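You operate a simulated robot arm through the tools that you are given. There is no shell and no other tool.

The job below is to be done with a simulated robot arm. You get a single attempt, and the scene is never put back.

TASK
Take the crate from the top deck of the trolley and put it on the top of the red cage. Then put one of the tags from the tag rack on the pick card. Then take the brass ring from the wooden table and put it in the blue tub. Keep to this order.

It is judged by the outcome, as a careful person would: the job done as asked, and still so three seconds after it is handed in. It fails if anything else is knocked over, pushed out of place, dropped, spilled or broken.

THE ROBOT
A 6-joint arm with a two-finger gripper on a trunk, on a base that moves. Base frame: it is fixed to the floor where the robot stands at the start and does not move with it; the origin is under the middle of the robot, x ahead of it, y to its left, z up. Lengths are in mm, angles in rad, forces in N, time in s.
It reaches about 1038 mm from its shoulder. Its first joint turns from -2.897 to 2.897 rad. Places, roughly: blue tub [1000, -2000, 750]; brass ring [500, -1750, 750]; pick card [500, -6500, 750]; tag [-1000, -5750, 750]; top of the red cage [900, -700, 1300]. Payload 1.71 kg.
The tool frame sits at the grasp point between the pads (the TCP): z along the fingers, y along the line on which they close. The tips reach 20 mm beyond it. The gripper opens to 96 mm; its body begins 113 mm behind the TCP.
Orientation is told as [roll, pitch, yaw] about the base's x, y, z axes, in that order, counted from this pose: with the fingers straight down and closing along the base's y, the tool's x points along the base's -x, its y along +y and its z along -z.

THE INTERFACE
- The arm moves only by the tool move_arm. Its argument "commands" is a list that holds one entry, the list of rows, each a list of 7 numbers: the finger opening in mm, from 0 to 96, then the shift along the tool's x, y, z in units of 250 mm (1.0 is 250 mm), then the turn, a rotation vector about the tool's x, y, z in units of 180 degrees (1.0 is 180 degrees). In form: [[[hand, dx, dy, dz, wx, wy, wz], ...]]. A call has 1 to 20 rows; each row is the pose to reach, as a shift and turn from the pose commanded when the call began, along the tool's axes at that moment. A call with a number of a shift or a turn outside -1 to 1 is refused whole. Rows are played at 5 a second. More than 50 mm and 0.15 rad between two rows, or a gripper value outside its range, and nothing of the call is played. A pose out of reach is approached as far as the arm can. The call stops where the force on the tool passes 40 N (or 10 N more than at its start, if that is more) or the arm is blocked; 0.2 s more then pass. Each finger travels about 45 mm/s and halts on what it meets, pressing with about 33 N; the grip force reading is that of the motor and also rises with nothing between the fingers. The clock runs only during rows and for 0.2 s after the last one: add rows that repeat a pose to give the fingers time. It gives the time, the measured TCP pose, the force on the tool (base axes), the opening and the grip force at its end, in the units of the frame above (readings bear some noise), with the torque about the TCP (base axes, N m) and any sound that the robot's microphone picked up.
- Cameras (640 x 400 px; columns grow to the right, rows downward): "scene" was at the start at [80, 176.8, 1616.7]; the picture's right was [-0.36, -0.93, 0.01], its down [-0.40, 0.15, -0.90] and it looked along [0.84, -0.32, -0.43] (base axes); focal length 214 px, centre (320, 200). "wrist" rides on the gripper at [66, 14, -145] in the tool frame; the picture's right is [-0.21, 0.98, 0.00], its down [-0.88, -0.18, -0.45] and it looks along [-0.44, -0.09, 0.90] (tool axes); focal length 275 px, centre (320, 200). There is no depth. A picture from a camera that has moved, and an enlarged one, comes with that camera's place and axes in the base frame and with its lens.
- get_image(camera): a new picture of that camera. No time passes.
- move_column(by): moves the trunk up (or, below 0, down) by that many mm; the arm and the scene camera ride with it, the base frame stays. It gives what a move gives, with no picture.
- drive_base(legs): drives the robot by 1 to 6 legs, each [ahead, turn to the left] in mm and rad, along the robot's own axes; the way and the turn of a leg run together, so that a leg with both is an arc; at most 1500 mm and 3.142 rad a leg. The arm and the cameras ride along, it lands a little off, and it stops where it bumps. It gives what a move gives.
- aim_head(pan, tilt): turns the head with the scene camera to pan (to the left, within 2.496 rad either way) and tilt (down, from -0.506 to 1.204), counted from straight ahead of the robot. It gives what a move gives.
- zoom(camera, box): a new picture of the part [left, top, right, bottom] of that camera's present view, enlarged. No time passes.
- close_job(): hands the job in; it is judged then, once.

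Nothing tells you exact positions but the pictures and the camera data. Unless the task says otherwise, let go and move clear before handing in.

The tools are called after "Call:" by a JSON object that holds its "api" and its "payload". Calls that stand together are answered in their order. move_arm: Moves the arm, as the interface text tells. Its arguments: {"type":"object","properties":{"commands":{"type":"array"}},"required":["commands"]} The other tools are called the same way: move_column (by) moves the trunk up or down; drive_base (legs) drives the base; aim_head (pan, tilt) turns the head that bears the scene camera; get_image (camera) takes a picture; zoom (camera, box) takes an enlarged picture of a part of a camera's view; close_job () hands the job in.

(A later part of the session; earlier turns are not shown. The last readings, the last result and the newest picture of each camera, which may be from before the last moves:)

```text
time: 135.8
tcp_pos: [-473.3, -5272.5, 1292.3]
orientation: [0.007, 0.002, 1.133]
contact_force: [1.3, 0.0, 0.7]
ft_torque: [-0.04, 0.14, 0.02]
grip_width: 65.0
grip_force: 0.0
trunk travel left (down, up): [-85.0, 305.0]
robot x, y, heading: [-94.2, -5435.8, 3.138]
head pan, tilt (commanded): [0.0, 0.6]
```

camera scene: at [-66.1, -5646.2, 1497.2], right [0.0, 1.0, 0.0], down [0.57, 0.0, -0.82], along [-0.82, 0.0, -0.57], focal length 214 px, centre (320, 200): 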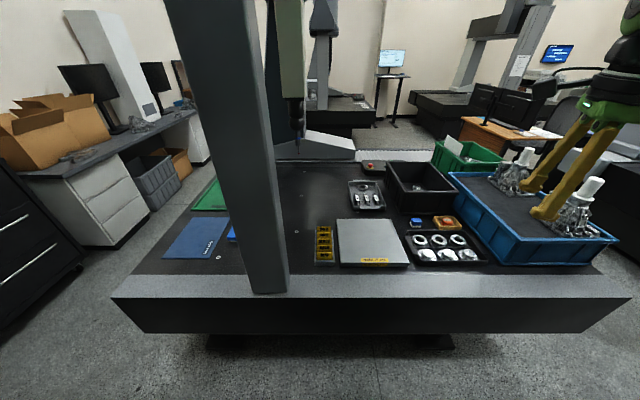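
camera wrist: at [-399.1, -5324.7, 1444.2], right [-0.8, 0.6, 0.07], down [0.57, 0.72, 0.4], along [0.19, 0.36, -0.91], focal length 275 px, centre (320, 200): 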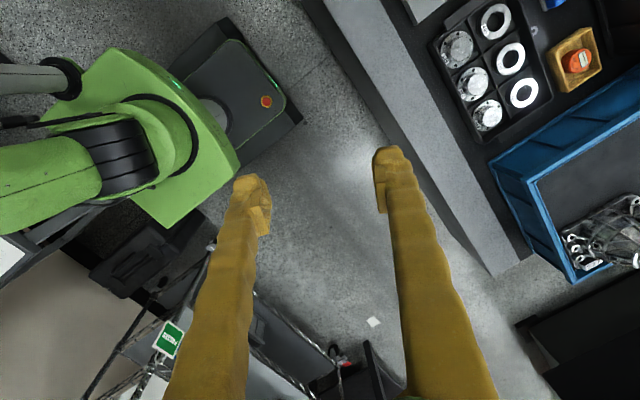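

Levelled. Now swinging toward the rack while turning the gripper so the camera is on my side.

Call:
{"api": "move_arm", "payload": {"commands": [[[65, 0.112, 0.003, 0.05, 0, 0, -0.0398], [65, 0.2235, 0.006, 0.1, 0, 0, -0.0796], [65, 0.335, 0.009, 0.15, 0, 0, -0.1194], [65, 0.447, 0.0115, 0.2, 0, 0, -0.1592], [65, 0.559, 0.0145, 0.25, 0, 0, -0.199], [65, 0.67, 0.017, 0.3, 0, 0, -0.2387], [65, 0.782, 0.02, 0.35, 0, 0, -0.2785], [65, 0.894, 0.023, 0.4, 0, 0, -0.3183], [65, 0.894, 0.023, 0.4, 0, 0, -0.3183]]]}}

Call:
{"api": "get_image", "payload": {"camera": "scene"}}

Call:
{"api": "get_image", "payload": {"camera": "wrist"}}

```text
time: 137.8
tcp_pos: [-558.8, -5471.1, 1197.9]
orientation: [0.015, -0.014, 2.133]
contact_force: [2.5, 0.3, 0.6]
ft_torque: [-0.01, 0.29, 0.01]
grip_width: 64.6
grip_force: 0.0
trunk travel left (down, up): [-85.0, 305.0]
robot x, y, heading: [-93.5, -5438.8, 3.138]
head pan, tilt (commanded): [0.0, 0.6]
```

```text
taken
camera scene: at [-172.9, -5646.7, 1496.3], right [0.0, 1.0, 0.0], down [0.58, 0.0, -0.82], along [-0.82, 0.0, -0.58], focal length 214 px, centre (320, 200)
```

scene: 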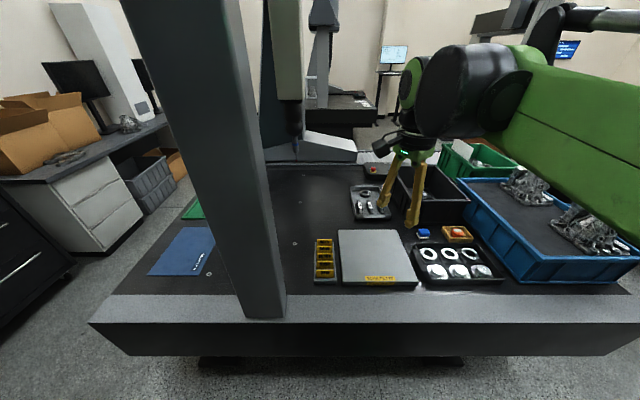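

```text
taken
camera wrist: at [-532.8, -5533.9, 1342.5], right [-0.94, -0.35, 0.02], down [-0.3, 0.84, 0.45], along [-0.17, 0.42, -0.89], focal length 275 px, centre (320, 200)
```

wrist: 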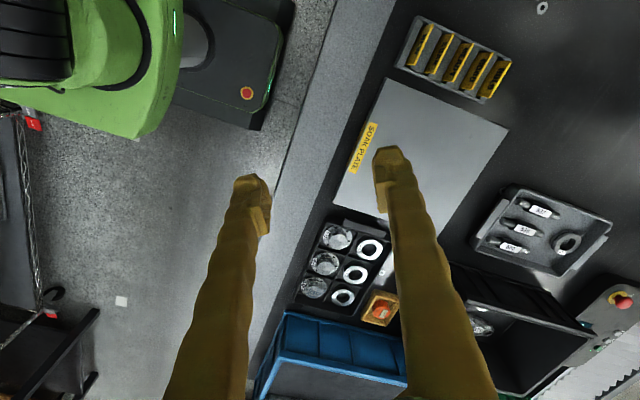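

Continuing to a point above the near end of the rack, keeping clear of the column.

Call:
{"api": "move_arm", "payload": {"commands": [[[65, 0.031, 0.097, 0.05, 0, 0, -0.04], [65, 0.062, 0.194, 0.1, 0, 0, -0.08], [65, 0.093, 0.291, 0.18, 0, 0, -0.12], [65, 0.125, 0.388, 0.27, 0, 0, -0.16], [65, 0.156, 0.485, 0.35, 0, 0, -0.2], [65, 0.187, 0.582, 0.44, 0, 0, -0.24], [65, 0.218, 0.679, 0.52, 0, 0, -0.28], [65, 0.249, 0.776, 0.6, 0, 0, -0.321], [65, 0.249, 0.776, 0.6, 0, 0, -0.321], [65, 0.249, 0.776, 0.6, 0, 0, -0.321]]]}}

Call:
{"api": "get_image", "payload": {"camera": "scene"}}

Call:
{"api": "get_image", "payload": {"camera": "wrist"}}

```text
time: 140.0
tcp_pos: [-693.9, -5627.0, 1051.5]
orientation: [-0.002, -0.019, 3.139]
contact_force: [-0.3, 0.1, 0.8]
ft_torque: [0.0, 0.0, -0.01]
grip_width: 64.9
grip_force: 0.0
trunk travel left (down, up): [-85.0, 305.0]
robot x, y, heading: [-90.8, -5438.2, 3.14]
head pan, tilt (commanded): [0.0, 0.6]
```

```text
taken
camera scene: at [-176.4, -5646.7, 1496.2], right [0.0, 1.0, 0.0], down [0.58, 0.0, -0.82], along [-0.82, 0.0, -0.58], focal length 214 px, centre (320, 200)
```

scene: 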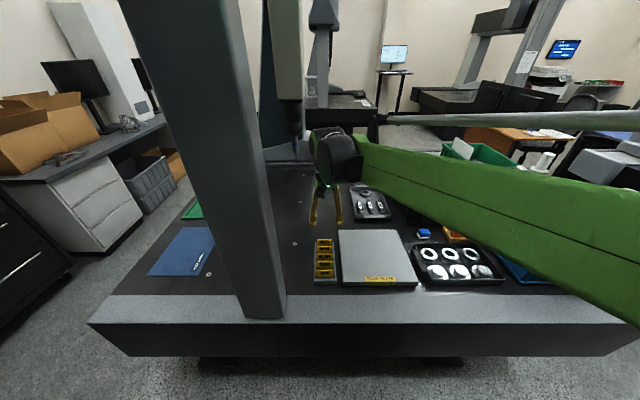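

```text
taken
camera wrist: at [-625.4, -5640.8, 1194.9], right [-0.21, -0.98, 0.0], down [-0.87, 0.18, 0.46], along [-0.45, 0.09, -0.89], focal length 275 px, centre (320, 200)
```

wrist: 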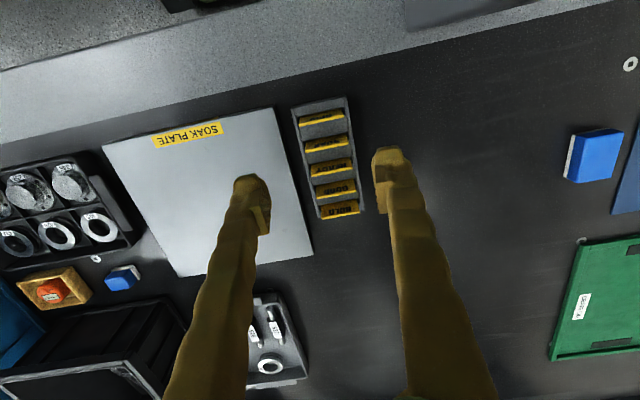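

The rack is centred between the open fingers below. Zooming in for tag geometry.

Call:
{"api": "zoom", "payload": {"camera": "wrist", "box": [270, 85, 390, 225]}}

Call:
{"api": "zoom", "payload": {"camera": "scene", "box": [280, 170, 400, 300]}}

```text
2.86 times, centred on (330, 155) of wrist
camera zoom: at [-625.4, -5640.8, 1194.9], right [-0.21, -0.98, 0.0], down [-0.87, 0.18, 0.46], along [-0.45, 0.09, -0.89], focal length 786 px, centre (291, 329)
```

zoom: 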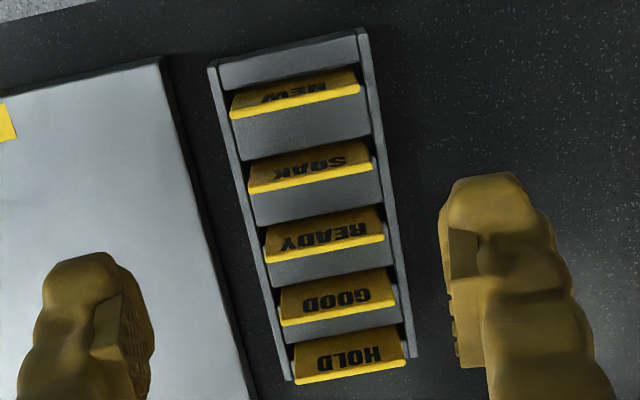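

```text
3.08 times, centred on (340, 235) of scene
camera zoom: at [-176.4, -5646.7, 1496.2], right [0.0, 1.0, 0.0], down [0.58, 0.0, -0.82], along [-0.82, 0.0, -0.58], focal length 660 px, centre (258, 92)
```

zoom: 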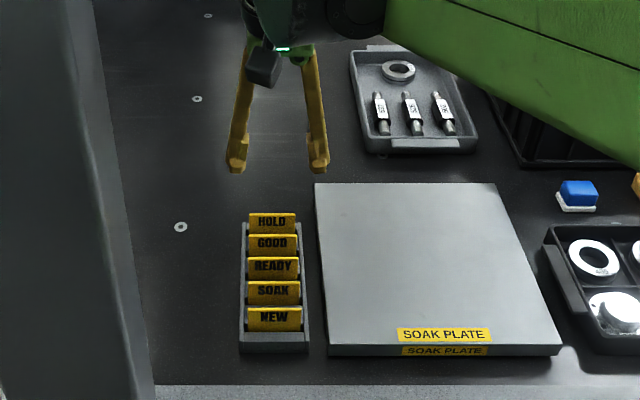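

Each tag's top edge is at about z 787, the nearest one (NEW) at x -705, y -5627, 67 mm wide and leaning back slightly. I'll come down closer above NEW and look again.

Call:
{"api": "move_arm", "payload": {"commands": [[[76, -0.006, 0, 0.14, 0, 0.0015, 0], [76, -0.012, 0, 0.28, 0, 0.003, 0], [76, -0.018, 0, 0.42, 0, 0.0045, 0], [76, -0.024, 0, 0.56, 0, 0.006, 0], [76, -0.03, 0, 0.68, 0, 0.006, 0], [76, -0.03, 0, 0.72, 0, 0.006, 0], [76, -0.03, 0, 0.72, 0, 0.006, 0], [76, -0.03, 0, 0.72, 0, 0.006, 0]]]}}

Call:
{"api": "get_image", "payload": {"camera": "wrist"}}

Call:
{"api": "zoom", "payload": {"camera": "scene", "box": [280, 170, 400, 300]}}

```text
time: 141.8
tcp_pos: [-704.5, -5626.4, 870.4]
orientation: [-0.002, 0.001, 3.139]
contact_force: [-0.2, 0.3, 0.6]
ft_torque: [-0.03, -0.02, 0.02]
grip_width: 75.9
grip_force: 0.0
trunk travel left (down, up): [-85.0, 305.0]
robot x, y, heading: [-90.3, -5434.2, 3.143]
head pan, tilt (commanded): [0.0, 0.6]
```

```text
taken
camera wrist: at [-638.9, -5640.3, 1016.0], right [-0.21, -0.98, 0.0], down [-0.88, 0.19, 0.45], along [-0.44, 0.09, -0.9], focal length 275 px, centre (320, 200)
```

wrist: 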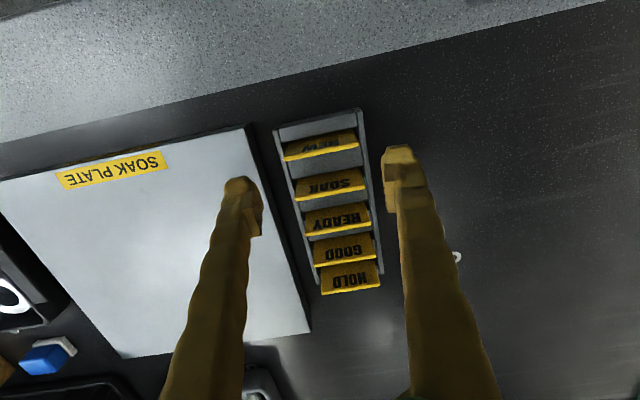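

```text
3.08 times, centred on (340, 235) of scene
camera zoom: at [-176.5, -5646.7, 1496.2], right [0.0, 1.0, 0.0], down [0.58, 0.0, -0.82], along [-0.82, 0.0, -0.58], focal length 660 px, centre (258, 92)
```

zoom: 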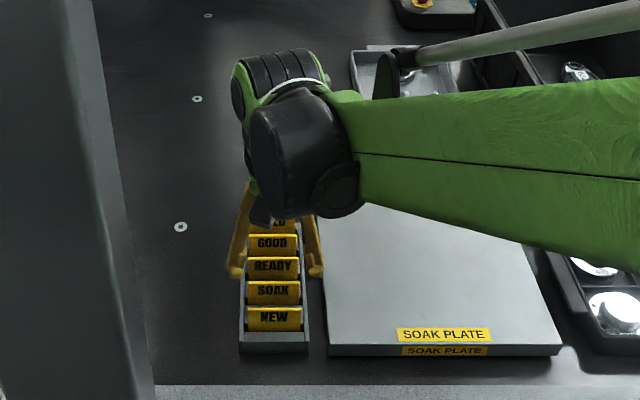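

Call:
{"api": "zoom", "payload": {"camera": "wrist", "box": [260, 90, 400, 200]}}

Call:
{"api": "zoom", "payload": {"camera": "wrist", "box": [260, 180, 400, 310]}}

```text
3.64 times, centred on (330, 145) of wrist
camera zoom: at [-638.9, -5640.3, 1016.0], right [-0.21, -0.98, 0.0], down [-0.88, 0.19, 0.45], along [-0.44, 0.09, -0.9], focal length 1001 px, centre (284, 400)
```

zoom: 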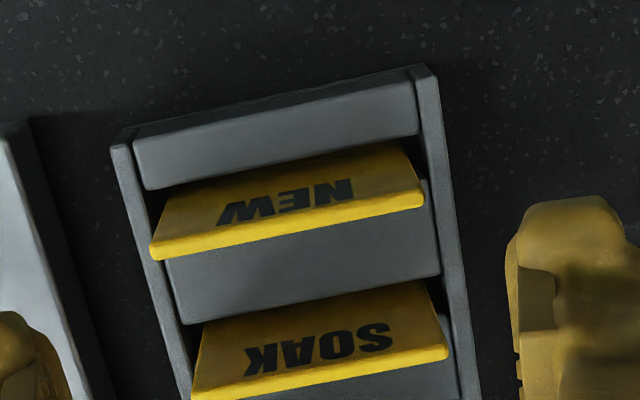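

```text
3.08 times, centred on (330, 245) of wrist
camera zoom: at [-638.9, -5640.3, 1016.0], right [-0.21, -0.98, 0.0], down [-0.88, 0.19, 0.45], along [-0.44, 0.09, -0.9], focal length 847 px, centre (289, 62)
```

zoom: 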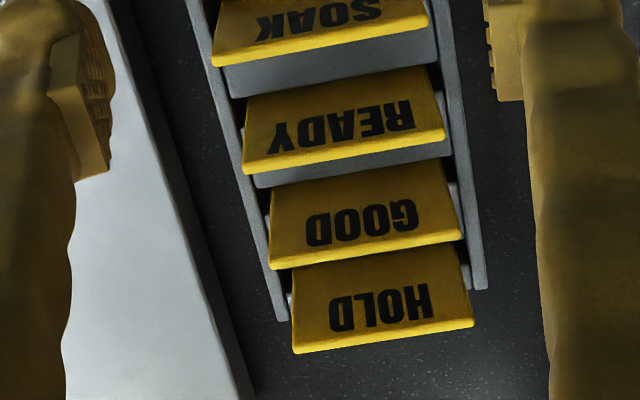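

Tag NEW is about 66 mm wide with ample height above the rack's rails. I'll lower further and check before gripping it by its two ends.

Call:
{"api": "move_arm", "payload": {"commands": [[[76, -0.005, 0.002, 0.1, 0, 0, 0], [76, -0.01, 0.004, 0.18, 0, 0, 0], [76, -0.016, 0.004, 0.25, 0, 0, 0], [76, -0.016, 0.004, 0.28, 0, 0, 0], [76, -0.016, 0.004, 0.28, 0, 0, 0], [76, -0.016, 0.004, 0.28, 0, 0, 0]]]}}

Call:
{"api": "get_image", "payload": {"camera": "wrist"}}

Call:
{"api": "zoom", "payload": {"camera": "wrist", "box": [230, 80, 430, 230]}}

Call:
{"api": "zoom", "payload": {"camera": "scene", "box": [280, 210, 380, 300]}}

```text
time: 143.2
tcp_pos: [-707.7, -5626.7, 801.2]
orientation: [-0.003, -0.001, 3.14]
contact_force: [0.2, 0.6, 0.5]
ft_torque: [0.02, 0.03, 0.0]
grip_width: 75.8
grip_force: 0.0
trunk travel left (down, up): [-85.0, 305.0]
robot x, y, heading: [-88.4, -5435.7, 3.142]
head pan, tilt (commanded): [0.0, 0.6]
```

```text
taken
camera wrist: at [-642.3, -5641.3, 946.8], right [-0.21, -0.98, 0.0], down [-0.88, 0.19, 0.45], along [-0.44, 0.09, -0.9], focal length 275 px, centre (320, 200)
```

wrist: 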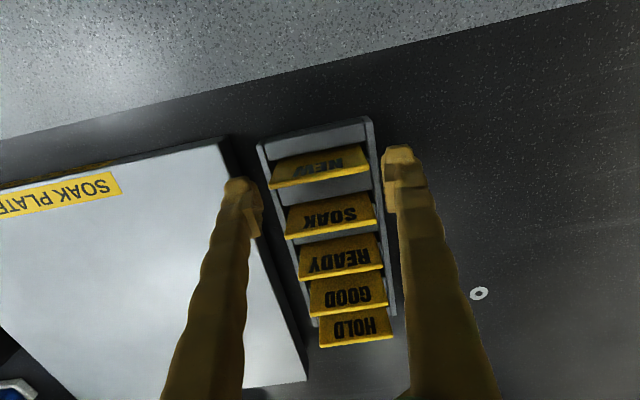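

```text
2.67 times, centred on (330, 155) of wrist
camera zoom: at [-642.3, -5641.3, 946.8], right [-0.21, -0.98, 0.0], down [-0.88, 0.19, 0.45], along [-0.44, 0.09, -0.9], focal length 734 px, centre (293, 320)
```

zoom: 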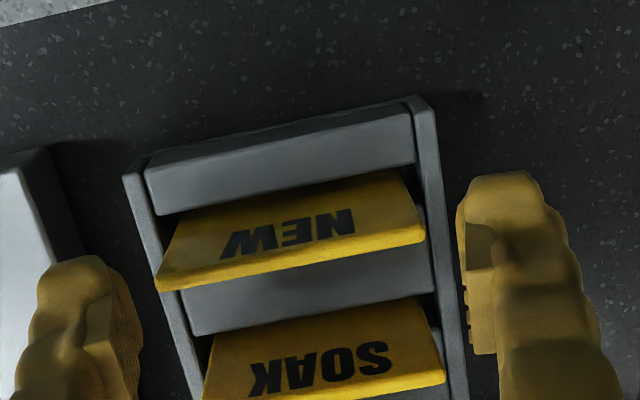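

```text
4.44 times, centred on (330, 255) of scene
camera zoom: at [-176.6, -5646.7, 1496.1], right [0.0, 1.0, 0.0], down [0.58, 0.0, -0.82], along [-0.82, 0.0, -0.58], focal length 953 px, centre (276, -44)
```

zoom: 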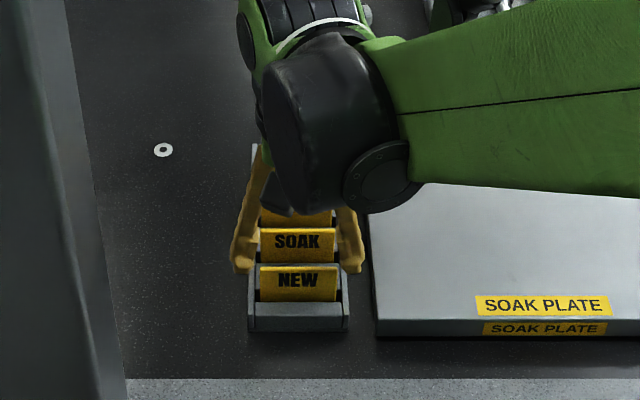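

The fingertips are just above the tag's top edge (about z 777), with the rails well below. I'll lower 24 mm, then close on the tag's ends.

Call:
{"api": "move_arm", "payload": {"commands": [[[76, 0, 0.002, 0.04, 0, 0, 0], [76, 0, 0.003, 0.08, 0, 0, 0], [76, 0, 0.003, 0.096, 0, 0, 0], [76, 0, 0.003, 0.096, 0, 0, 0]]]}}

Call:
{"api": "zoom", "payload": {"camera": "wrist", "box": [230, 80, 430, 230]}}

Call:
{"api": "zoom", "payload": {"camera": "scene", "box": [280, 210, 380, 300]}}

```text
time: 144.2
tcp_pos: [-709.5, -5627.7, 776.3]
orientation: [-0.002, -0.001, 3.138]
contact_force: [-0.6, -0.2, -0.5]
ft_torque: [0.01, -0.02, -0.01]
grip_width: 76.3
grip_force: 0.1
trunk travel left (down, up): [-85.0, 305.0]
robot x, y, heading: [-93.3, -5434.6, 3.144]
head pan, tilt (commanded): [0.0, 0.6]
```

```text
2.67 times, centred on (330, 155) of wrist
camera zoom: at [-642.7, -5642.1, 922.2], right [-0.21, -0.98, 0.0], down [-0.88, 0.19, 0.45], along [-0.43, 0.09, -0.9], focal length 734 px, centre (293, 320)
```

zoom: 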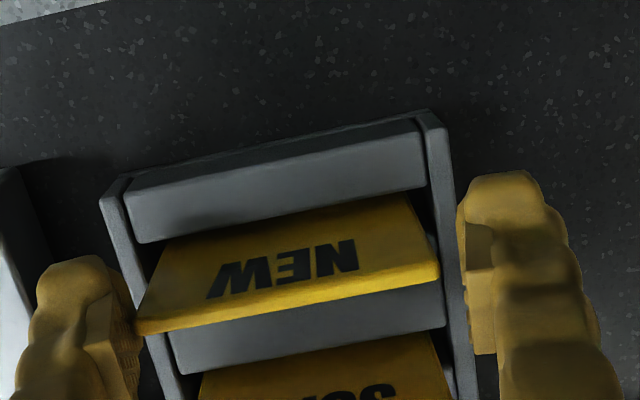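

```text
4.44 times, centred on (330, 255) of scene
camera zoom: at [-176.6, -5646.7, 1496.1], right [0.0, 1.0, 0.0], down [0.58, 0.0, -0.82], along [-0.82, 0.0, -0.58], focal length 953 px, centre (276, -44)
```

zoom: 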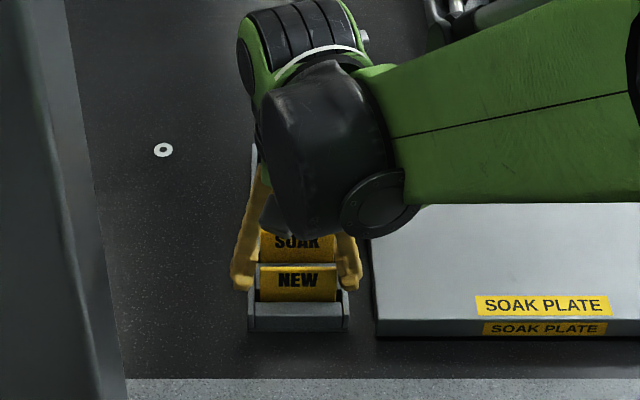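

The pads are level with the upper part of the tag on both ends. Closing now.

Call:
{"api": "move_arm", "payload": {"commands": [[[70, 0, 0, 0, 0, 0, 0], [66, 0, 0, 0, 0, 0, 0], [60, 0, 0, 0, 0, 0, 0], [50, 0, 0, 0, 0, 0, 0], [40, 0, 0, 0, 0, 0, 0], [40, 0, 0, 0, 0, 0, 0], [40, 0, 0, 0, 0, 0, 0]]]}}

Call:
{"api": "zoom", "payload": {"camera": "wrist", "box": [230, 80, 430, 230]}}

```text
time: 145.8
tcp_pos: [-708.7, -5628.0, 777.1]
orientation: [-0.002, -0.001, 3.14]
contact_force: [-0.9, -0.7, 1.1]
ft_torque: [-0.02, 0.0, -0.03]
grip_width: 68.8
grip_force: 33.1
trunk travel left (down, up): [-85.0, 305.0]
robot x, y, heading: [-96.0, -5437.3, 3.143]
head pan, tilt (commanded): [0.0, 0.6]
```

```text
2.67 times, centred on (330, 155) of wrist
camera zoom: at [-642.7, -5642.1, 922.4], right [-0.21, -0.98, 0.0], down [-0.88, 0.19, 0.45], along [-0.44, 0.09, -0.9], focal length 734 px, centre (293, 320)
```

zoom: 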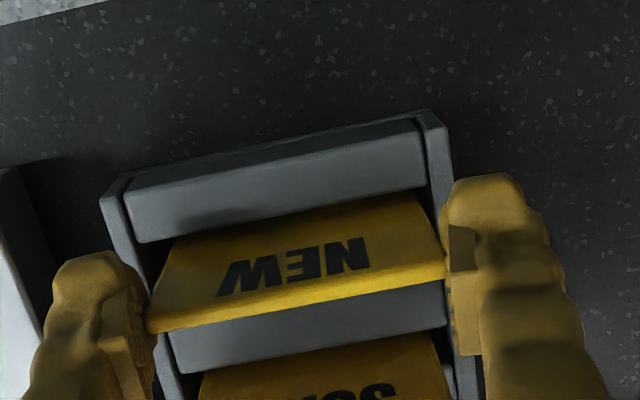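

Gripped at 69 mm with 33 N. I'll lift it out slowly along its lean.

Call:
{"api": "move_arm", "payload": {"commands": [[[40, -0.0035, 0, -0.024, 0, 0, 0], [40, -0.007, 0, -0.048, 0, 0, 0], [40, -0.0116, 0, -0.08, 0, 0, 0], [40, -0.0174, 0, -0.12, 0, 0, 0], [40, -0.0232, 0, -0.16, 0, 0, 0], [40, -0.025, 0, -0.2, 0, 0, 0], [40, -0.025, 0, -0.24, 0, 0, 0], [40, -0.025, 0, -0.24, 0, 0, 0]]]}}

Call:
{"api": "get_image", "payload": {"camera": "wrist"}}

Call:
{"api": "zoom", "payload": {"camera": "scene", "box": [280, 190, 380, 290]}}

```text
time: 147.6
tcp_pos: [-714.9, -5626.9, 836.5]
orientation: [-0.001, 0.0, 3.14]
contact_force: [-0.6, 0.5, -0.1]
ft_torque: [-0.02, 0.02, 0.02]
grip_width: 69.0
grip_force: 32.9
trunk travel left (down, up): [-85.0, 305.0]
robot x, y, heading: [-93.3, -5436.1, 3.14]
head pan, tilt (commanded): [0.0, 0.6]
```

```text
taken
camera wrist: at [-649.0, -5642.2, 982.3], right [-0.21, -0.98, 0.0], down [-0.88, 0.19, 0.45], along [-0.44, 0.09, -0.9], focal length 275 px, centre (320, 200)
```

wrist: 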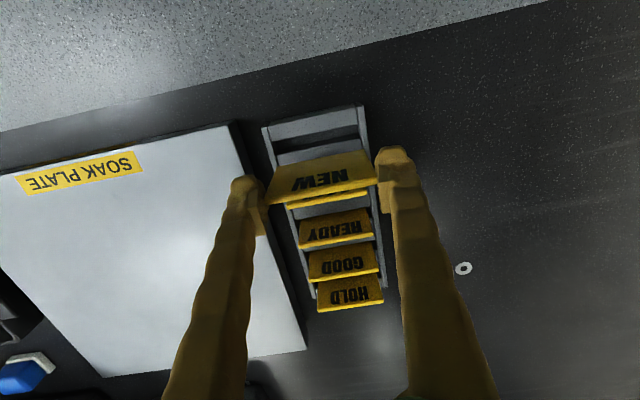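

```text
4.00 times, centred on (330, 240) of scene
camera zoom: at [-176.5, -5646.7, 1496.1], right [0.0, 1.0, 0.0], down [0.58, 0.0, -0.82], along [-0.82, 0.0, -0.58], focal length 858 px, centre (280, 40)
```

zoom: 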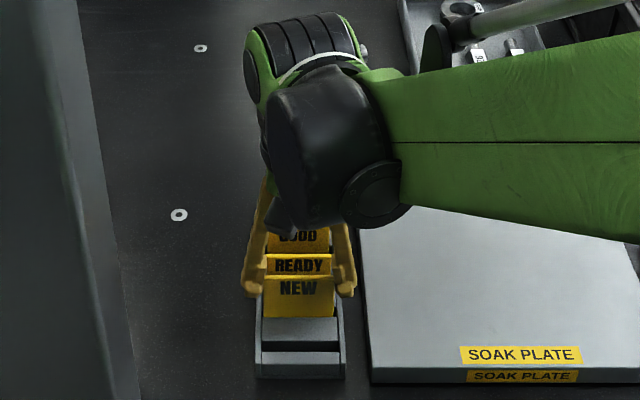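

The tag NEW came out cleanly and the other four stay put. Lifting it straight up, then drawing the arm back toward me.

Call:
{"api": "move_arm", "payload": {"commands": [[[40, 0, 0, -0.12, 0, 0, 0], [40, 0, 0, -0.26, 0, 0, 0], [40, 0, 0, -0.42, 0, 0, 0], [40, 0, 0, -0.58, 0, 0, 0], [40, 0, 0, -0.74, 0, 0, 0], [40, 0.02, 0, -0.9, 0, 0, 0], [40, 0.14, -0.05, -0.98, 0, 0, 0], [40, 0.3, -0.1, -1.0, 0, 0, 0], [40, 0.46, -0.2, -1.0, 0, 0, 0], [40, 0.6, -0.3, -1.0, 0, 0, 0], [40, 0.7, -0.4, -1.0, 0, 0, 0], [40, 0.74, -0.45, -1.0, 0, 0, 0], [40, 0.74, -0.45, -1.0, 0, 0, 0]]]}}

Call:
{"api": "move_column", "payload": {"by": 130}}

Call:
{"api": "get_image", "payload": {"camera": "wrist"}}

Call:
{"api": "get_image", "payload": {"camera": "scene"}}

```text
time: 150.4
tcp_pos: [-529.0, -5517.0, 1086.7]
orientation: [-0.002, 0.0, 3.14]
contact_force: [-0.1, -0.6, -0.4]
ft_torque: [0.01, 0.01, -0.02]
grip_width: 68.7
grip_force: 33.1
trunk travel left (down, up): [-85.0, 305.0]
robot x, y, heading: [-93.1, -5437.9, 3.146]
head pan, tilt (commanded): [0.0, 0.6]
```

```text
time: 152.0
tcp_pos: [-530.9, -5517.6, 1216.8]
orientation: [-0.001, -0.001, 3.14]
contact_force: [1.0, 0.3, -1.6]
ft_torque: [-0.03, 0.01, 0.04]
grip_width: 68.3
grip_force: 33.6
trunk travel left (down, up): [-215.0, 175.0]
robot x, y, heading: [-91.0, -5434.3, 3.139]
head pan, tilt (commanded): [0.0, 0.6]
```

```text
taken
camera wrist: at [-464.3, -5531.1, 1362.3], right [-0.21, -0.98, 0.0], down [-0.88, 0.19, 0.45], along [-0.43, 0.09, -0.9], focal length 275 px, centre (320, 200)
```

wrist: 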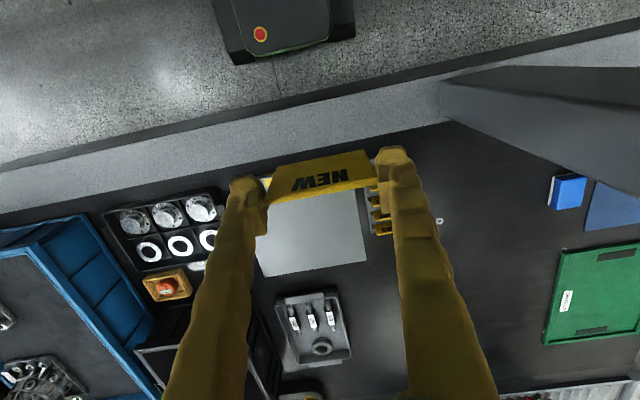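

```text
taken
camera scene: at [-178.3, -5646.6, 1626.0], right [0.0, 1.0, 0.0], down [0.58, 0.0, -0.82], along [-0.82, 0.0, -0.58], focal length 214 px, centre (320, 200)
```

scene: 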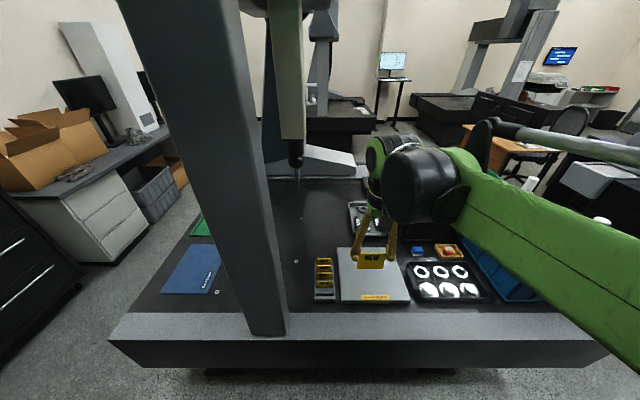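

The tag is held securely. Backing off slightly and turning right, so I can reverse down the aisle toward the bench with the pick card.

Call:
{"api": "drive_base", "payload": {"legs": [[-60, 0], [0, -1.571]]}}

Call:
{"api": "aim_head", "payload": {"pan": -2.4, "tilt": 0.6}}

Call:
{"api": "get_image", "payload": {"camera": "scene"}}

Call:
{"api": "get_image", "payload": {"camera": "wrist"}}

```text
time: 158.9
tcp_pos: [-120.5, -5000.9, 1217.0]
orientation: [0.0, -0.001, 1.585]
contact_force: [-0.8, -0.3, -0.4]
ft_torque: [-0.03, 0.01, 0.01]
grip_width: 68.5
grip_force: 33.7
trunk travel left (down, up): [-215.0, 175.0]
robot x, y, heading: [-33.0, -5436.8, 1.586]
head pan, tilt (commanded): [0.0, 0.6]
```

```text
time: 161.1
tcp_pos: [-121.3, -5009.4, 1220.5]
orientation: [-0.001, -0.008, 1.586]
contact_force: [0.3, 0.1, 0.6]
ft_torque: [0.04, -0.06, 0.01]
grip_width: 68.9
grip_force: 33.2
trunk travel left (down, up): [-215.0, 175.0]
robot x, y, heading: [-35.5, -5434.3, 1.585]
head pan, tilt (commanded): [-2.4, 0.6]
```

```text
taken
camera scene: at [-185.5, -5538.1, 1627.0], right [-0.73, -0.69, 0.0], down [-0.39, 0.41, -0.82], along [0.57, -0.6, -0.57], focal length 214 px, centre (320, 200)
```

scene: 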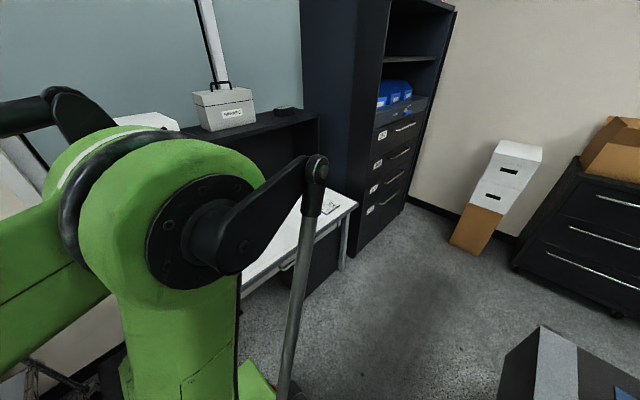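

```text
taken
camera wrist: at [-133.9, -5077.3, 1365.2], right [-0.98, 0.19, 0.0], down [0.17, 0.88, 0.45], along [0.09, 0.44, -0.89], focal length 275 px, centre (320, 200)
```

wrist: 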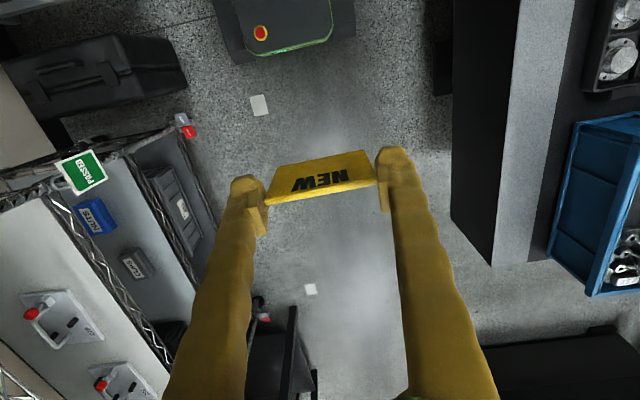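

The way behind me is clear down to the far wall. Reversing to beside the card bench and turning to face it.

Call:
{"api": "drive_base", "payload": {"legs": [[-1040, 0], [0, -1.58]]}}

Call:
{"api": "aim_head", "payload": {"pan": 0.0, "tilt": 0.6}}

Call:
{"api": "get_image", "payload": {"camera": "scene"}}

Call:
{"api": "get_image", "payload": {"camera": "wrist"}}

```text
time: 174.3
tcp_pos: [395.3, -6396.9, 1226.0]
orientation: [-0.002, -0.02, 0.002]
contact_force: [0.3, 0.8, -1.0]
ft_torque: [0.03, 0.03, -0.03]
grip_width: 68.5
grip_force: 32.8
trunk travel left (down, up): [-215.0, 175.0]
robot x, y, heading: [-13.3, -6474.9, 0.004]
head pan, tilt (commanded): [-2.4, 0.6]
```

```text
time: 176.5
tcp_pos: [393.8, -6396.4, 1224.5]
orientation: [-0.002, -0.023, 0.002]
contact_force: [-0.8, 0.6, 0.1]
ft_torque: [0.01, -0.01, -0.01]
grip_width: 68.5
grip_force: 33.2
trunk travel left (down, up): [-215.0, 175.0]
robot x, y, heading: [-16.3, -6471.0, 0.002]
head pan, tilt (commanded): [0.0, 0.6]
```

```text
taken
camera scene: at [59.3, -6264.2, 1626.5], right [0.0, -1.0, 0.0], down [-0.57, 0.0, -0.82], along [0.82, 0.0, -0.57], focal length 214 px, centre (320, 200)
```

scene: 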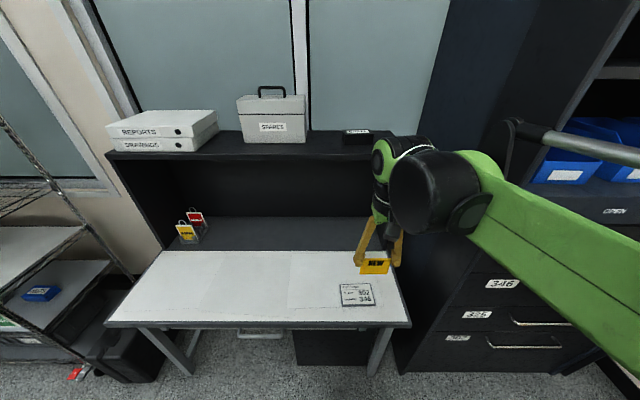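

```text
taken
camera wrist: at [325.9, -6383.2, 1369.4], right [0.2, 0.98, 0.0], down [0.87, -0.18, 0.46], along [0.45, -0.09, -0.89], focal length 275 px, centre (320, 200)
```

wrist: 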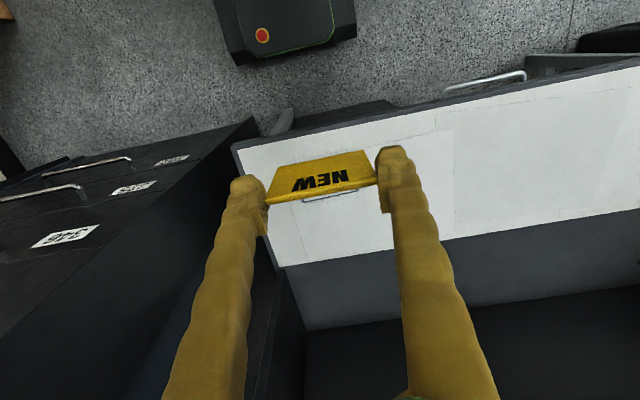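

I'm facing the bench and can see the pick card on its white top, with the tag in the gripper above. Zooming in to locate the card precisely.

Call:
{"api": "zoom", "payload": {"camera": "scene", "box": [310, 240, 420, 330]}}

Call:
{"api": "zoom", "payload": {"camera": "wrist", "box": [240, 120, 420, 260]}}

```text
4.44 times, centred on (365, 285) of scene
camera zoom: at [59.3, -6264.2, 1626.5], right [0.0, -1.0, 0.0], down [-0.57, 0.0, -0.82], along [0.82, 0.0, -0.57], focal length 953 px, centre (120, -178)
```

zoom: 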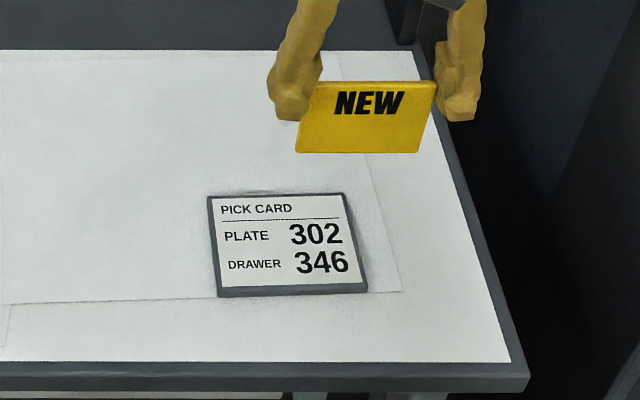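

```text
2.86 times, centred on (330, 190) of wrist
camera zoom: at [325.9, -6383.2, 1369.4], right [0.2, 0.98, 0.0], down [0.87, -0.18, 0.46], along [0.45, -0.09, -0.89], focal length 786 px, centre (291, 229)
```

zoom: 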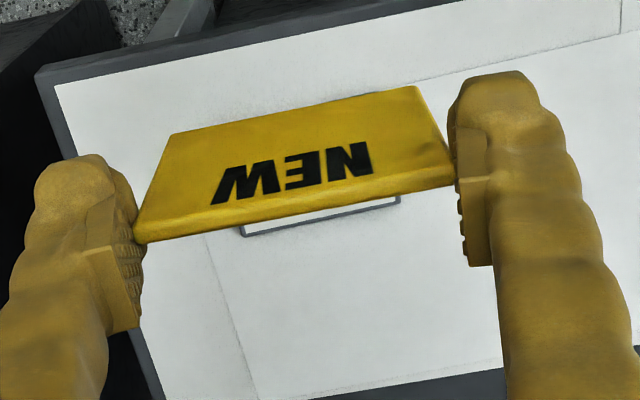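

The card is centred near (592, -6425), about 95 x 139 mm; the tag is about 57 mm tall with its text facing me. I'll lower the trunk, move over the card and lean the tag back so it can lie down face up.

Call:
{"api": "move_column", "payload": {"by": -150}}

Call:
{"api": "move_arm", "payload": {"commands": [[[40, -0.104, -0.014, 0.02, 0, 0.0288, 0], [40, -0.208, -0.028, 0.05, 0, 0.0575, 0], [40, -0.311, -0.042, 0.1, 0, 0.0863, 0], [40, -0.415, -0.056, 0.16, 0, 0.115, 0], [40, -0.519, -0.07, 0.22, 0, 0.1438, 0], [40, -0.6225, -0.084, 0.29, 0, 0.1725, 0], [40, -0.726, -0.098, 0.35, 0, 0.2013, 0], [40, -0.83, -0.112, 0.42, 0, 0.23, 0], [40, -0.83, -0.112, 0.42, 0, 0.23, 0], [40, -0.83, -0.112, 0.42, 0, 0.23, 0]]]}}

Call:
{"api": "get_image", "payload": {"camera": "wrist"}}

Call:
{"api": "get_image", "payload": {"camera": "scene"}}

```text
time: 178.2
tcp_pos: [399.5, -6397.0, 1074.4]
orientation: [-0.001, -0.019, 0.002]
contact_force: [0.4, 0.8, -0.1]
ft_torque: [0.0, -0.03, -0.01]
grip_width: 68.5
grip_force: 33.5
trunk travel left (down, up): [-65.0, 325.0]
robot x, y, heading: [-13.8, -6472.7, 0.005]
head pan, tilt (commanded): [0.0, 0.6]
```

```text
time: 180.4
tcp_pos: [607.8, -6415.8, 973.4]
orientation: [0.014, 0.444, -0.002]
contact_force: [0.4, -0.5, 0.1]
ft_torque: [0.01, 0.03, 0.0]
grip_width: 68.4
grip_force: 32.7
out of reach, approached as far as the arm can: row 6, 7, 8, 9, 10
trunk travel left (down, up): [-65.0, 325.0]
robot x, y, heading: [-15.8, -6475.9, 0.002]
head pan, tilt (commanded): [0.0, 0.6]
```

```text
taken
camera wrist: at [610.9, -6404.9, 1132.8], right [0.19, 0.98, -0.07], down [0.98, -0.19, 0.02], along [0.01, -0.08, -1.0], focal length 275 px, centre (320, 200)
```

wrist: 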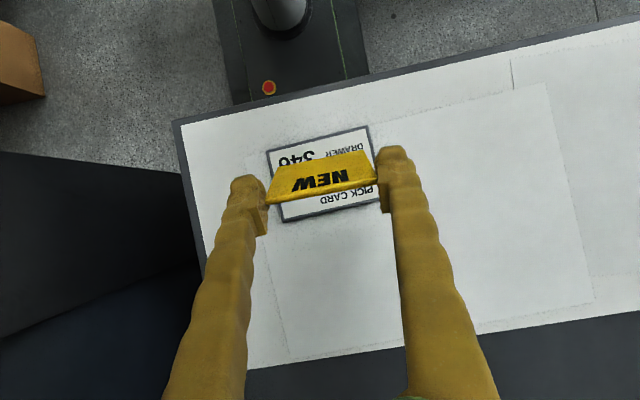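

```text
taken
camera scene: at [65.2, -6264.1, 1476.2], right [0.0, -1.0, 0.0], down [-0.58, 0.0, -0.82], along [0.82, 0.0, -0.58], focal length 214 px, centre (320, 200)
```

scene: 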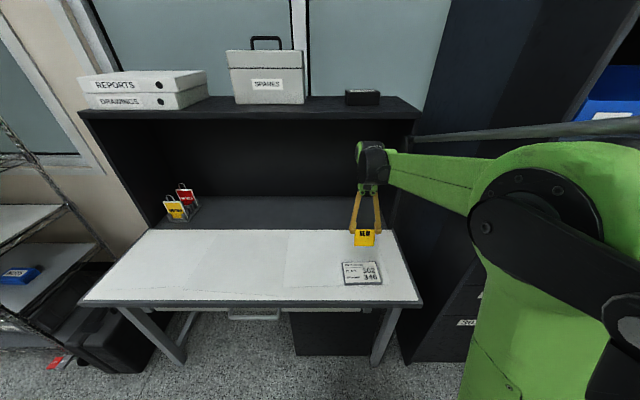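

The arm can lean the tag back about 25°, which is enough. The tag is over the card; I'll make a small test turn to see how the command frame now stands.

Call:
{"api": "move_arm", "payload": {"commands": [[[40, 0, 0, 0, 0, -0.01, 0], [40, 0, 0, 0, 0, -0.02, 0], [40, 0, 0, 0, 0, -0.02, 0]]]}}

```text
time: 181.2
tcp_pos: [607.9, -6415.9, 973.0]
orientation: [0.016, 0.38, -0.004]
contact_force: [-0.3, -0.3, -0.1]
ft_torque: [-0.01, -0.04, 0.03]
grip_width: 68.6
grip_force: 33.2
trunk travel left (down, up): [-65.0, 325.0]
robot x, y, heading: [-14.4, -6475.5, 0.005]
head pan, tilt (commanded): [0.0, 0.6]
```

The command frame follows the actual pose, so I can continue with a 22° lean. Shifting slightly back and lowering toward the card.

Call:
{"api": "move_arm", "payload": {"commands": [[[40, -0.025, -0.01, 0.12, 0, 0, 0], [40, -0.05, -0.02, 0.24, 0, 0, 0], [40, -0.075, -0.03, 0.36, 0, 0, 0], [40, -0.1, -0.032, 0.46, 0, 0, 0], [40, -0.115, -0.032, 0.53, 0, 0, 0], [40, -0.123, -0.032, 0.567, 0, 0, 0], [40, -0.123, -0.032, 0.567, 0, 0, 0]]]}}

Call:
{"api": "get_image", "payload": {"camera": "wrist"}}

Call:
{"api": "zoom", "payload": {"camera": "scene", "box": [310, 200, 420, 300]}}

```text
time: 182.8
tcp_pos: [582.1, -6422.3, 830.9]
orientation: [0.016, 0.38, -0.004]
contact_force: [2.8, 3.2, 19.4]
ft_torque: [-0.48, 0.26, 0.04]
grip_width: 68.3
grip_force: 33.4
trunk travel left (down, up): [-65.0, 325.0]
robot x, y, heading: [-13.2, -6474.5, 0.004]
head pan, tilt (commanded): [0.0, 0.6]
```

```text
taken
camera wrist: at [575.7, -6409.9, 990.4], right [0.2, 0.98, -0.06], down [0.98, -0.19, 0.08], along [0.07, -0.08, -0.99], focal length 275 px, centre (320, 200)
```

wrist: 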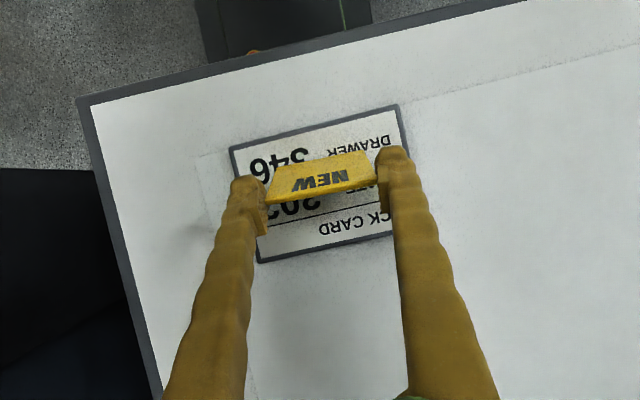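

```text
4.00 times, centred on (365, 250) of scene
camera zoom: at [64.2, -6264.1, 1476.4], right [0.0, -1.0, 0.0], down [-0.58, 0.0, -0.82], along [0.82, 0.0, -0.58], focal length 858 px, centre (140, 0)
```

zoom: 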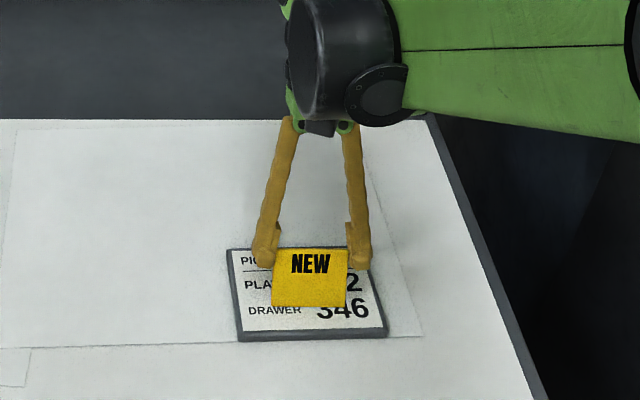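

The tag's lower edge has touched the card (about 19 N). I'll ease the pressure before letting go.

Call:
{"api": "move_arm", "payload": {"commands": [[[40, 0.0015, 0, -0.0037, 0, 0, 0], [40, 0.003, 0, -0.0074, 0, 0, 0], [40, 0.003, 0, -0.0074, 0, 0, 0]]]}}

Call:
{"api": "zoom", "payload": {"camera": "wrist", "box": [210, 90, 430, 280]}}

Call:
{"api": "zoom", "payload": {"camera": "scene", "box": [325, 230, 405, 300]}}

```text
time: 183.7
tcp_pos: [583.6, -6421.8, 831.3]
orientation: [0.016, 0.381, -0.003]
contact_force: [-0.9, -0.1, 0.9]
ft_torque: [-0.04, 0.0, -0.04]
grip_width: 68.5
grip_force: 32.7
trunk travel left (down, up): [-65.0, 325.0]
robot x, y, heading: [-13.8, -6470.1, 0.003]
head pan, tilt (commanded): [0.0, 0.6]
```

```text
2.11 times, centred on (320, 185) of wrist
camera zoom: at [576.2, -6410.4, 991.3], right [0.2, 0.98, -0.06], down [0.98, -0.19, 0.09], along [0.07, -0.08, -0.99], focal length 580 px, centre (320, 232)
```

zoom: 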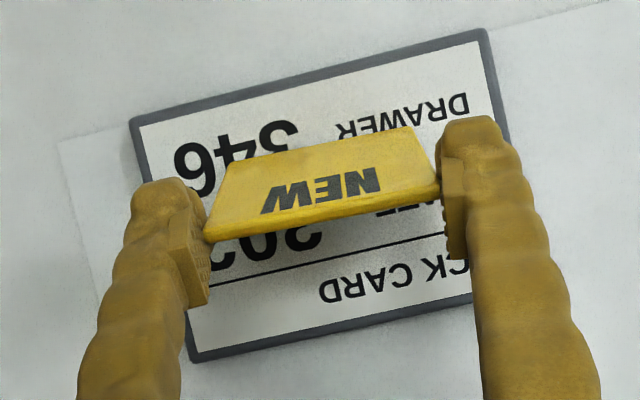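

```text
5.71 times, centred on (365, 265) of scene
camera zoom: at [65.0, -6264.1, 1476.1], right [0.0, -1.0, 0.0], down [-0.58, 0.0, -0.82], along [0.82, 0.0, -0.58], focal length 1226 px, centre (63, -171)
```

zoom: 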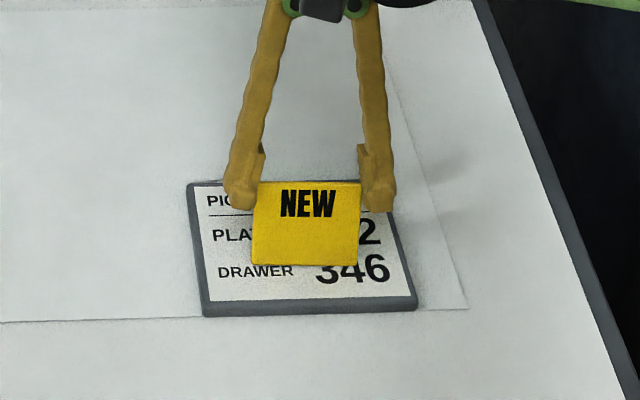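

Contact is light now and the card hasn't shifted. The tag leans away from me over the middle of the card; releasing it so it lies down face up.

Call:
{"api": "move_arm", "payload": {"commands": [[[72, 0, 0, 0, 0, 0, 0], [78, 0, 0, 0, 0, 0, 0], [86, 0, 0, 0, 0, 0, 0], [90, 0, 0, 0, 0, 0, 0], [90, 0, 0, 0, 0, 0, 0]]]}}

Call:
{"api": "zoom", "payload": {"camera": "wrist", "box": [210, 90, 430, 280]}}

Call:
{"api": "zoom", "payload": {"camera": "scene", "box": [325, 230, 405, 300]}}

```text
time: 184.8
tcp_pos: [583.9, -6422.0, 832.0]
orientation: [0.016, 0.38, -0.004]
contact_force: [-0.8, 0.3, 0.4]
ft_torque: [0.01, 0.01, 0.03]
grip_width: 89.9
grip_force: 0.1
trunk travel left (down, up): [-65.0, 325.0]
robot x, y, heading: [-18.1, -6476.5, 0.004]
head pan, tilt (commanded): [0.0, 0.6]
```

```text
2.11 times, centred on (320, 185) of wrist
camera zoom: at [576.2, -6410.4, 991.6], right [0.2, 0.98, -0.06], down [0.98, -0.19, 0.08], along [0.07, -0.08, -0.99], focal length 580 px, centre (320, 232)
```

zoom: 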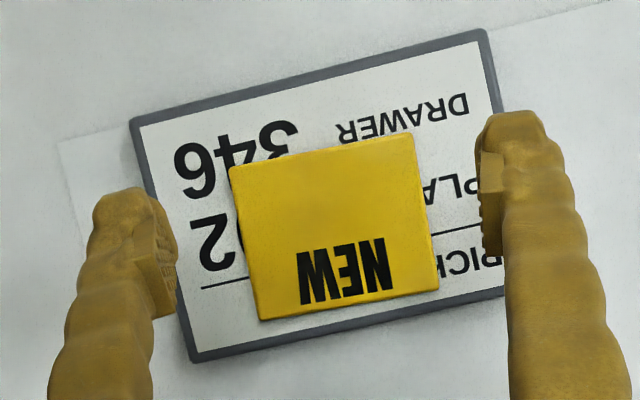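

```text
5.71 times, centred on (365, 265) of scene
camera zoom: at [65.0, -6264.1, 1476.2], right [0.0, -1.0, 0.0], down [-0.58, 0.0, -0.82], along [0.82, 0.0, -0.58], focal length 1226 px, centre (63, -171)
```

zoom: 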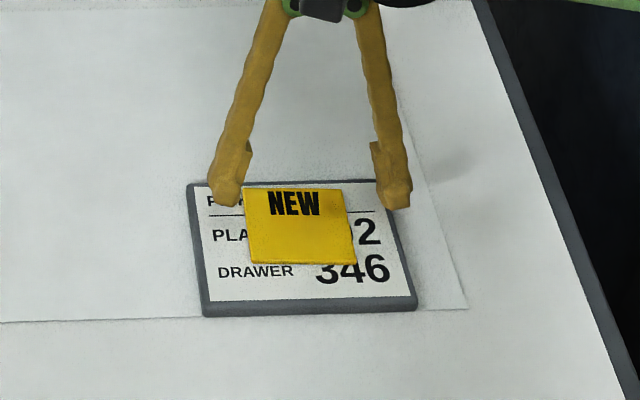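

The tag lies flat and face up on the pick card. Rising straight up and levelling the gripper.

Call:
{"api": "move_arm", "payload": {"commands": [[[90, 0.04, 0, -0.1, 0, 0, 0], [90, 0.1, 0, -0.25, 0, 0, 0], [90, 0.17, 0, -0.42, 0, 0, 0], [90, 0.24, 0, -0.6, 0, -0.04, 0], [90, 0.31, 0, -0.77, 0, -0.08, 0], [90, 0.38, 0, -0.93, 0, -0.121, 0], [90, 0.38, 0, -0.93, 0, -0.121, 0]]]}}

Call:
{"api": "get_image", "payload": {"camera": "scene"}}

Call:
{"api": "get_image", "payload": {"camera": "wrist"}}

```text
time: 186.4
tcp_pos: [580.2, -6425.5, 1083.4]
orientation: [0.013, -0.001, -0.008]
contact_force: [-0.6, 0.3, 1.0]
ft_torque: [0.01, -0.04, 0.02]
grip_width: 90.2
grip_force: 0.0
trunk travel left (down, up): [-65.0, 325.0]
robot x, y, heading: [-18.2, -6473.9, -0.0]
head pan, tilt (commanded): [0.0, 0.6]
```

```text
taken
camera scene: at [63.9, -6264.2, 1476.2], right [0.0, -1.0, 0.0], down [-0.58, 0.0, -0.82], along [0.82, 0.0, -0.58], focal length 214 px, centre (320, 200)
```

scene: 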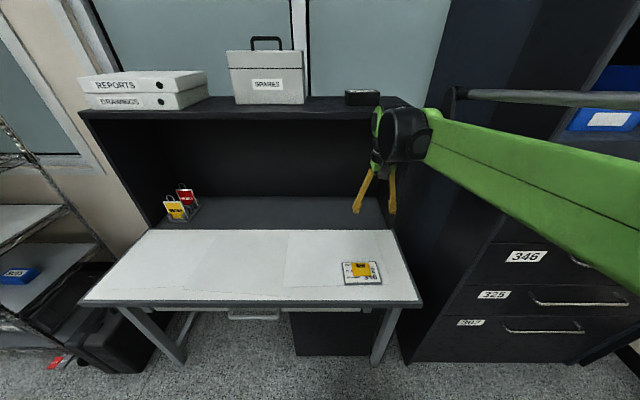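

```text
taken
camera wrist: at [514.7, -6413.5, 1229.5], right [0.21, 0.98, 0.01], down [0.87, -0.2, 0.44], along [0.44, -0.08, -0.9], focal length 275 px, centre (320, 200)
```

wrist: 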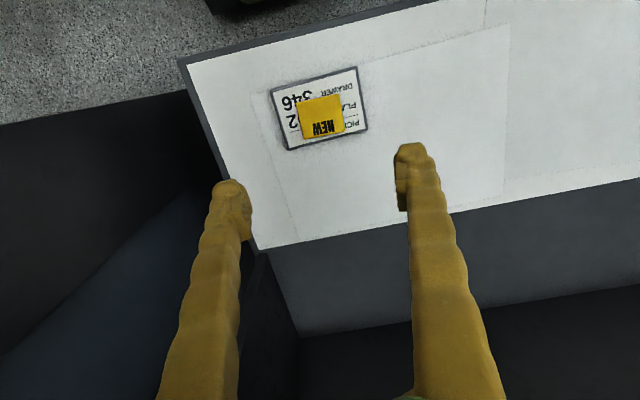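

The tag job is done: it lies on the card and everything else on the bench is undisturbed. I'll tuck the arm and head back up the aisle toward the wooden table.

Call:
{"api": "move_arm", "payload": {"commands": [[[80, 0.12, 0, -0.08, 0, 0, 0], [80, 0.25, -0.04, -0.17, 0, 0, 0.015], [80, 0.38, -0.12, -0.26, 0, 0, 0.035], [80, 0.5, -0.24, -0.36, 0, 0, 0.06], [80, 0.57, -0.38, -0.46, 0, 0, 0.08], [80, 0.61, -0.54, -0.55, 0, 0, 0.1], [80, 0.63, -0.7, -0.62, 0, 0, 0.12], [80, 0.64, -0.86, -0.668, 0, 0, 0.14], [80, 0.64, -0.86, -0.668, 0, 0, 0.14]]]}}

Call:
{"api": "drive_base", "payload": {"legs": [[0, 1.602]]}}

Call:
{"api": "aim_head", "payload": {"pan": 0.0, "tilt": 0.4}}

Call:
{"api": "get_image", "payload": {"camera": "scene"}}

Call:
{"api": "get_image", "payload": {"camera": "wrist"}}

```text
time: 188.4
tcp_pos: [420.1, -6640.9, 1248.2]
orientation: [0.013, 0.007, -0.448]
contact_force: [0.5, 0.8, -1.0]
ft_torque: [0.0, -0.01, 0.01]
grip_width: 80.1
grip_force: 0.0
trunk travel left (down, up): [-65.0, 325.0]
robot x, y, heading: [-13.6, -6474.2, 0.006]
head pan, tilt (commanded): [0.0, 0.6]
```

```text
time: 194.8
tcp_pos: [136.8, -6034.3, 1247.1]
orientation: [0.011, 0.007, 1.156]
contact_force: [0.6, 0.7, 0.2]
ft_torque: [0.02, 0.0, 0.0]
grip_width: 80.2
grip_force: 0.1
trunk travel left (down, up): [-65.0, 325.0]
robot x, y, heading: [-11.6, -6473.0, 1.61]
head pan, tilt (commanded): [0.0, 0.6]
```

```text
time: 195.6
tcp_pos: [138.3, -6040.2, 1249.6]
orientation: [0.016, 0.002, 1.157]
contact_force: [0.5, -0.8, -0.3]
ft_torque: [0.07, 0.03, 0.01]
grip_width: 80.0
grip_force: 0.1
trunk travel left (down, up): [-65.0, 325.0]
robot x, y, heading: [-9.3, -6471.5, 1.605]
head pan, tilt (commanded): [0.0, 0.4]
```

```text
taken
camera scene: at [-225.9, -6403.5, 1494.7], right [1.0, 0.04, 0.0], down [0.02, -0.4, -0.92], along [-0.03, 0.92, -0.4], focal length 214 px, centre (320, 200)
```

scene: 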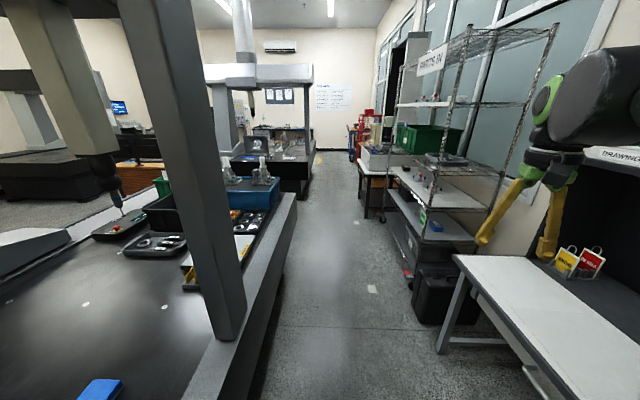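

```text
taken
camera wrist: at [101.0, -6095.1, 1395.2], right [-0.81, 0.58, 0.01], down [0.53, 0.73, 0.44], along [0.25, 0.37, -0.9], focal length 275 px, centre (320, 200)
```

wrist: 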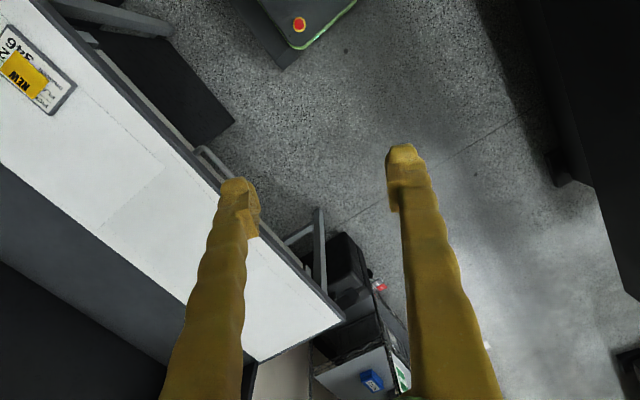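

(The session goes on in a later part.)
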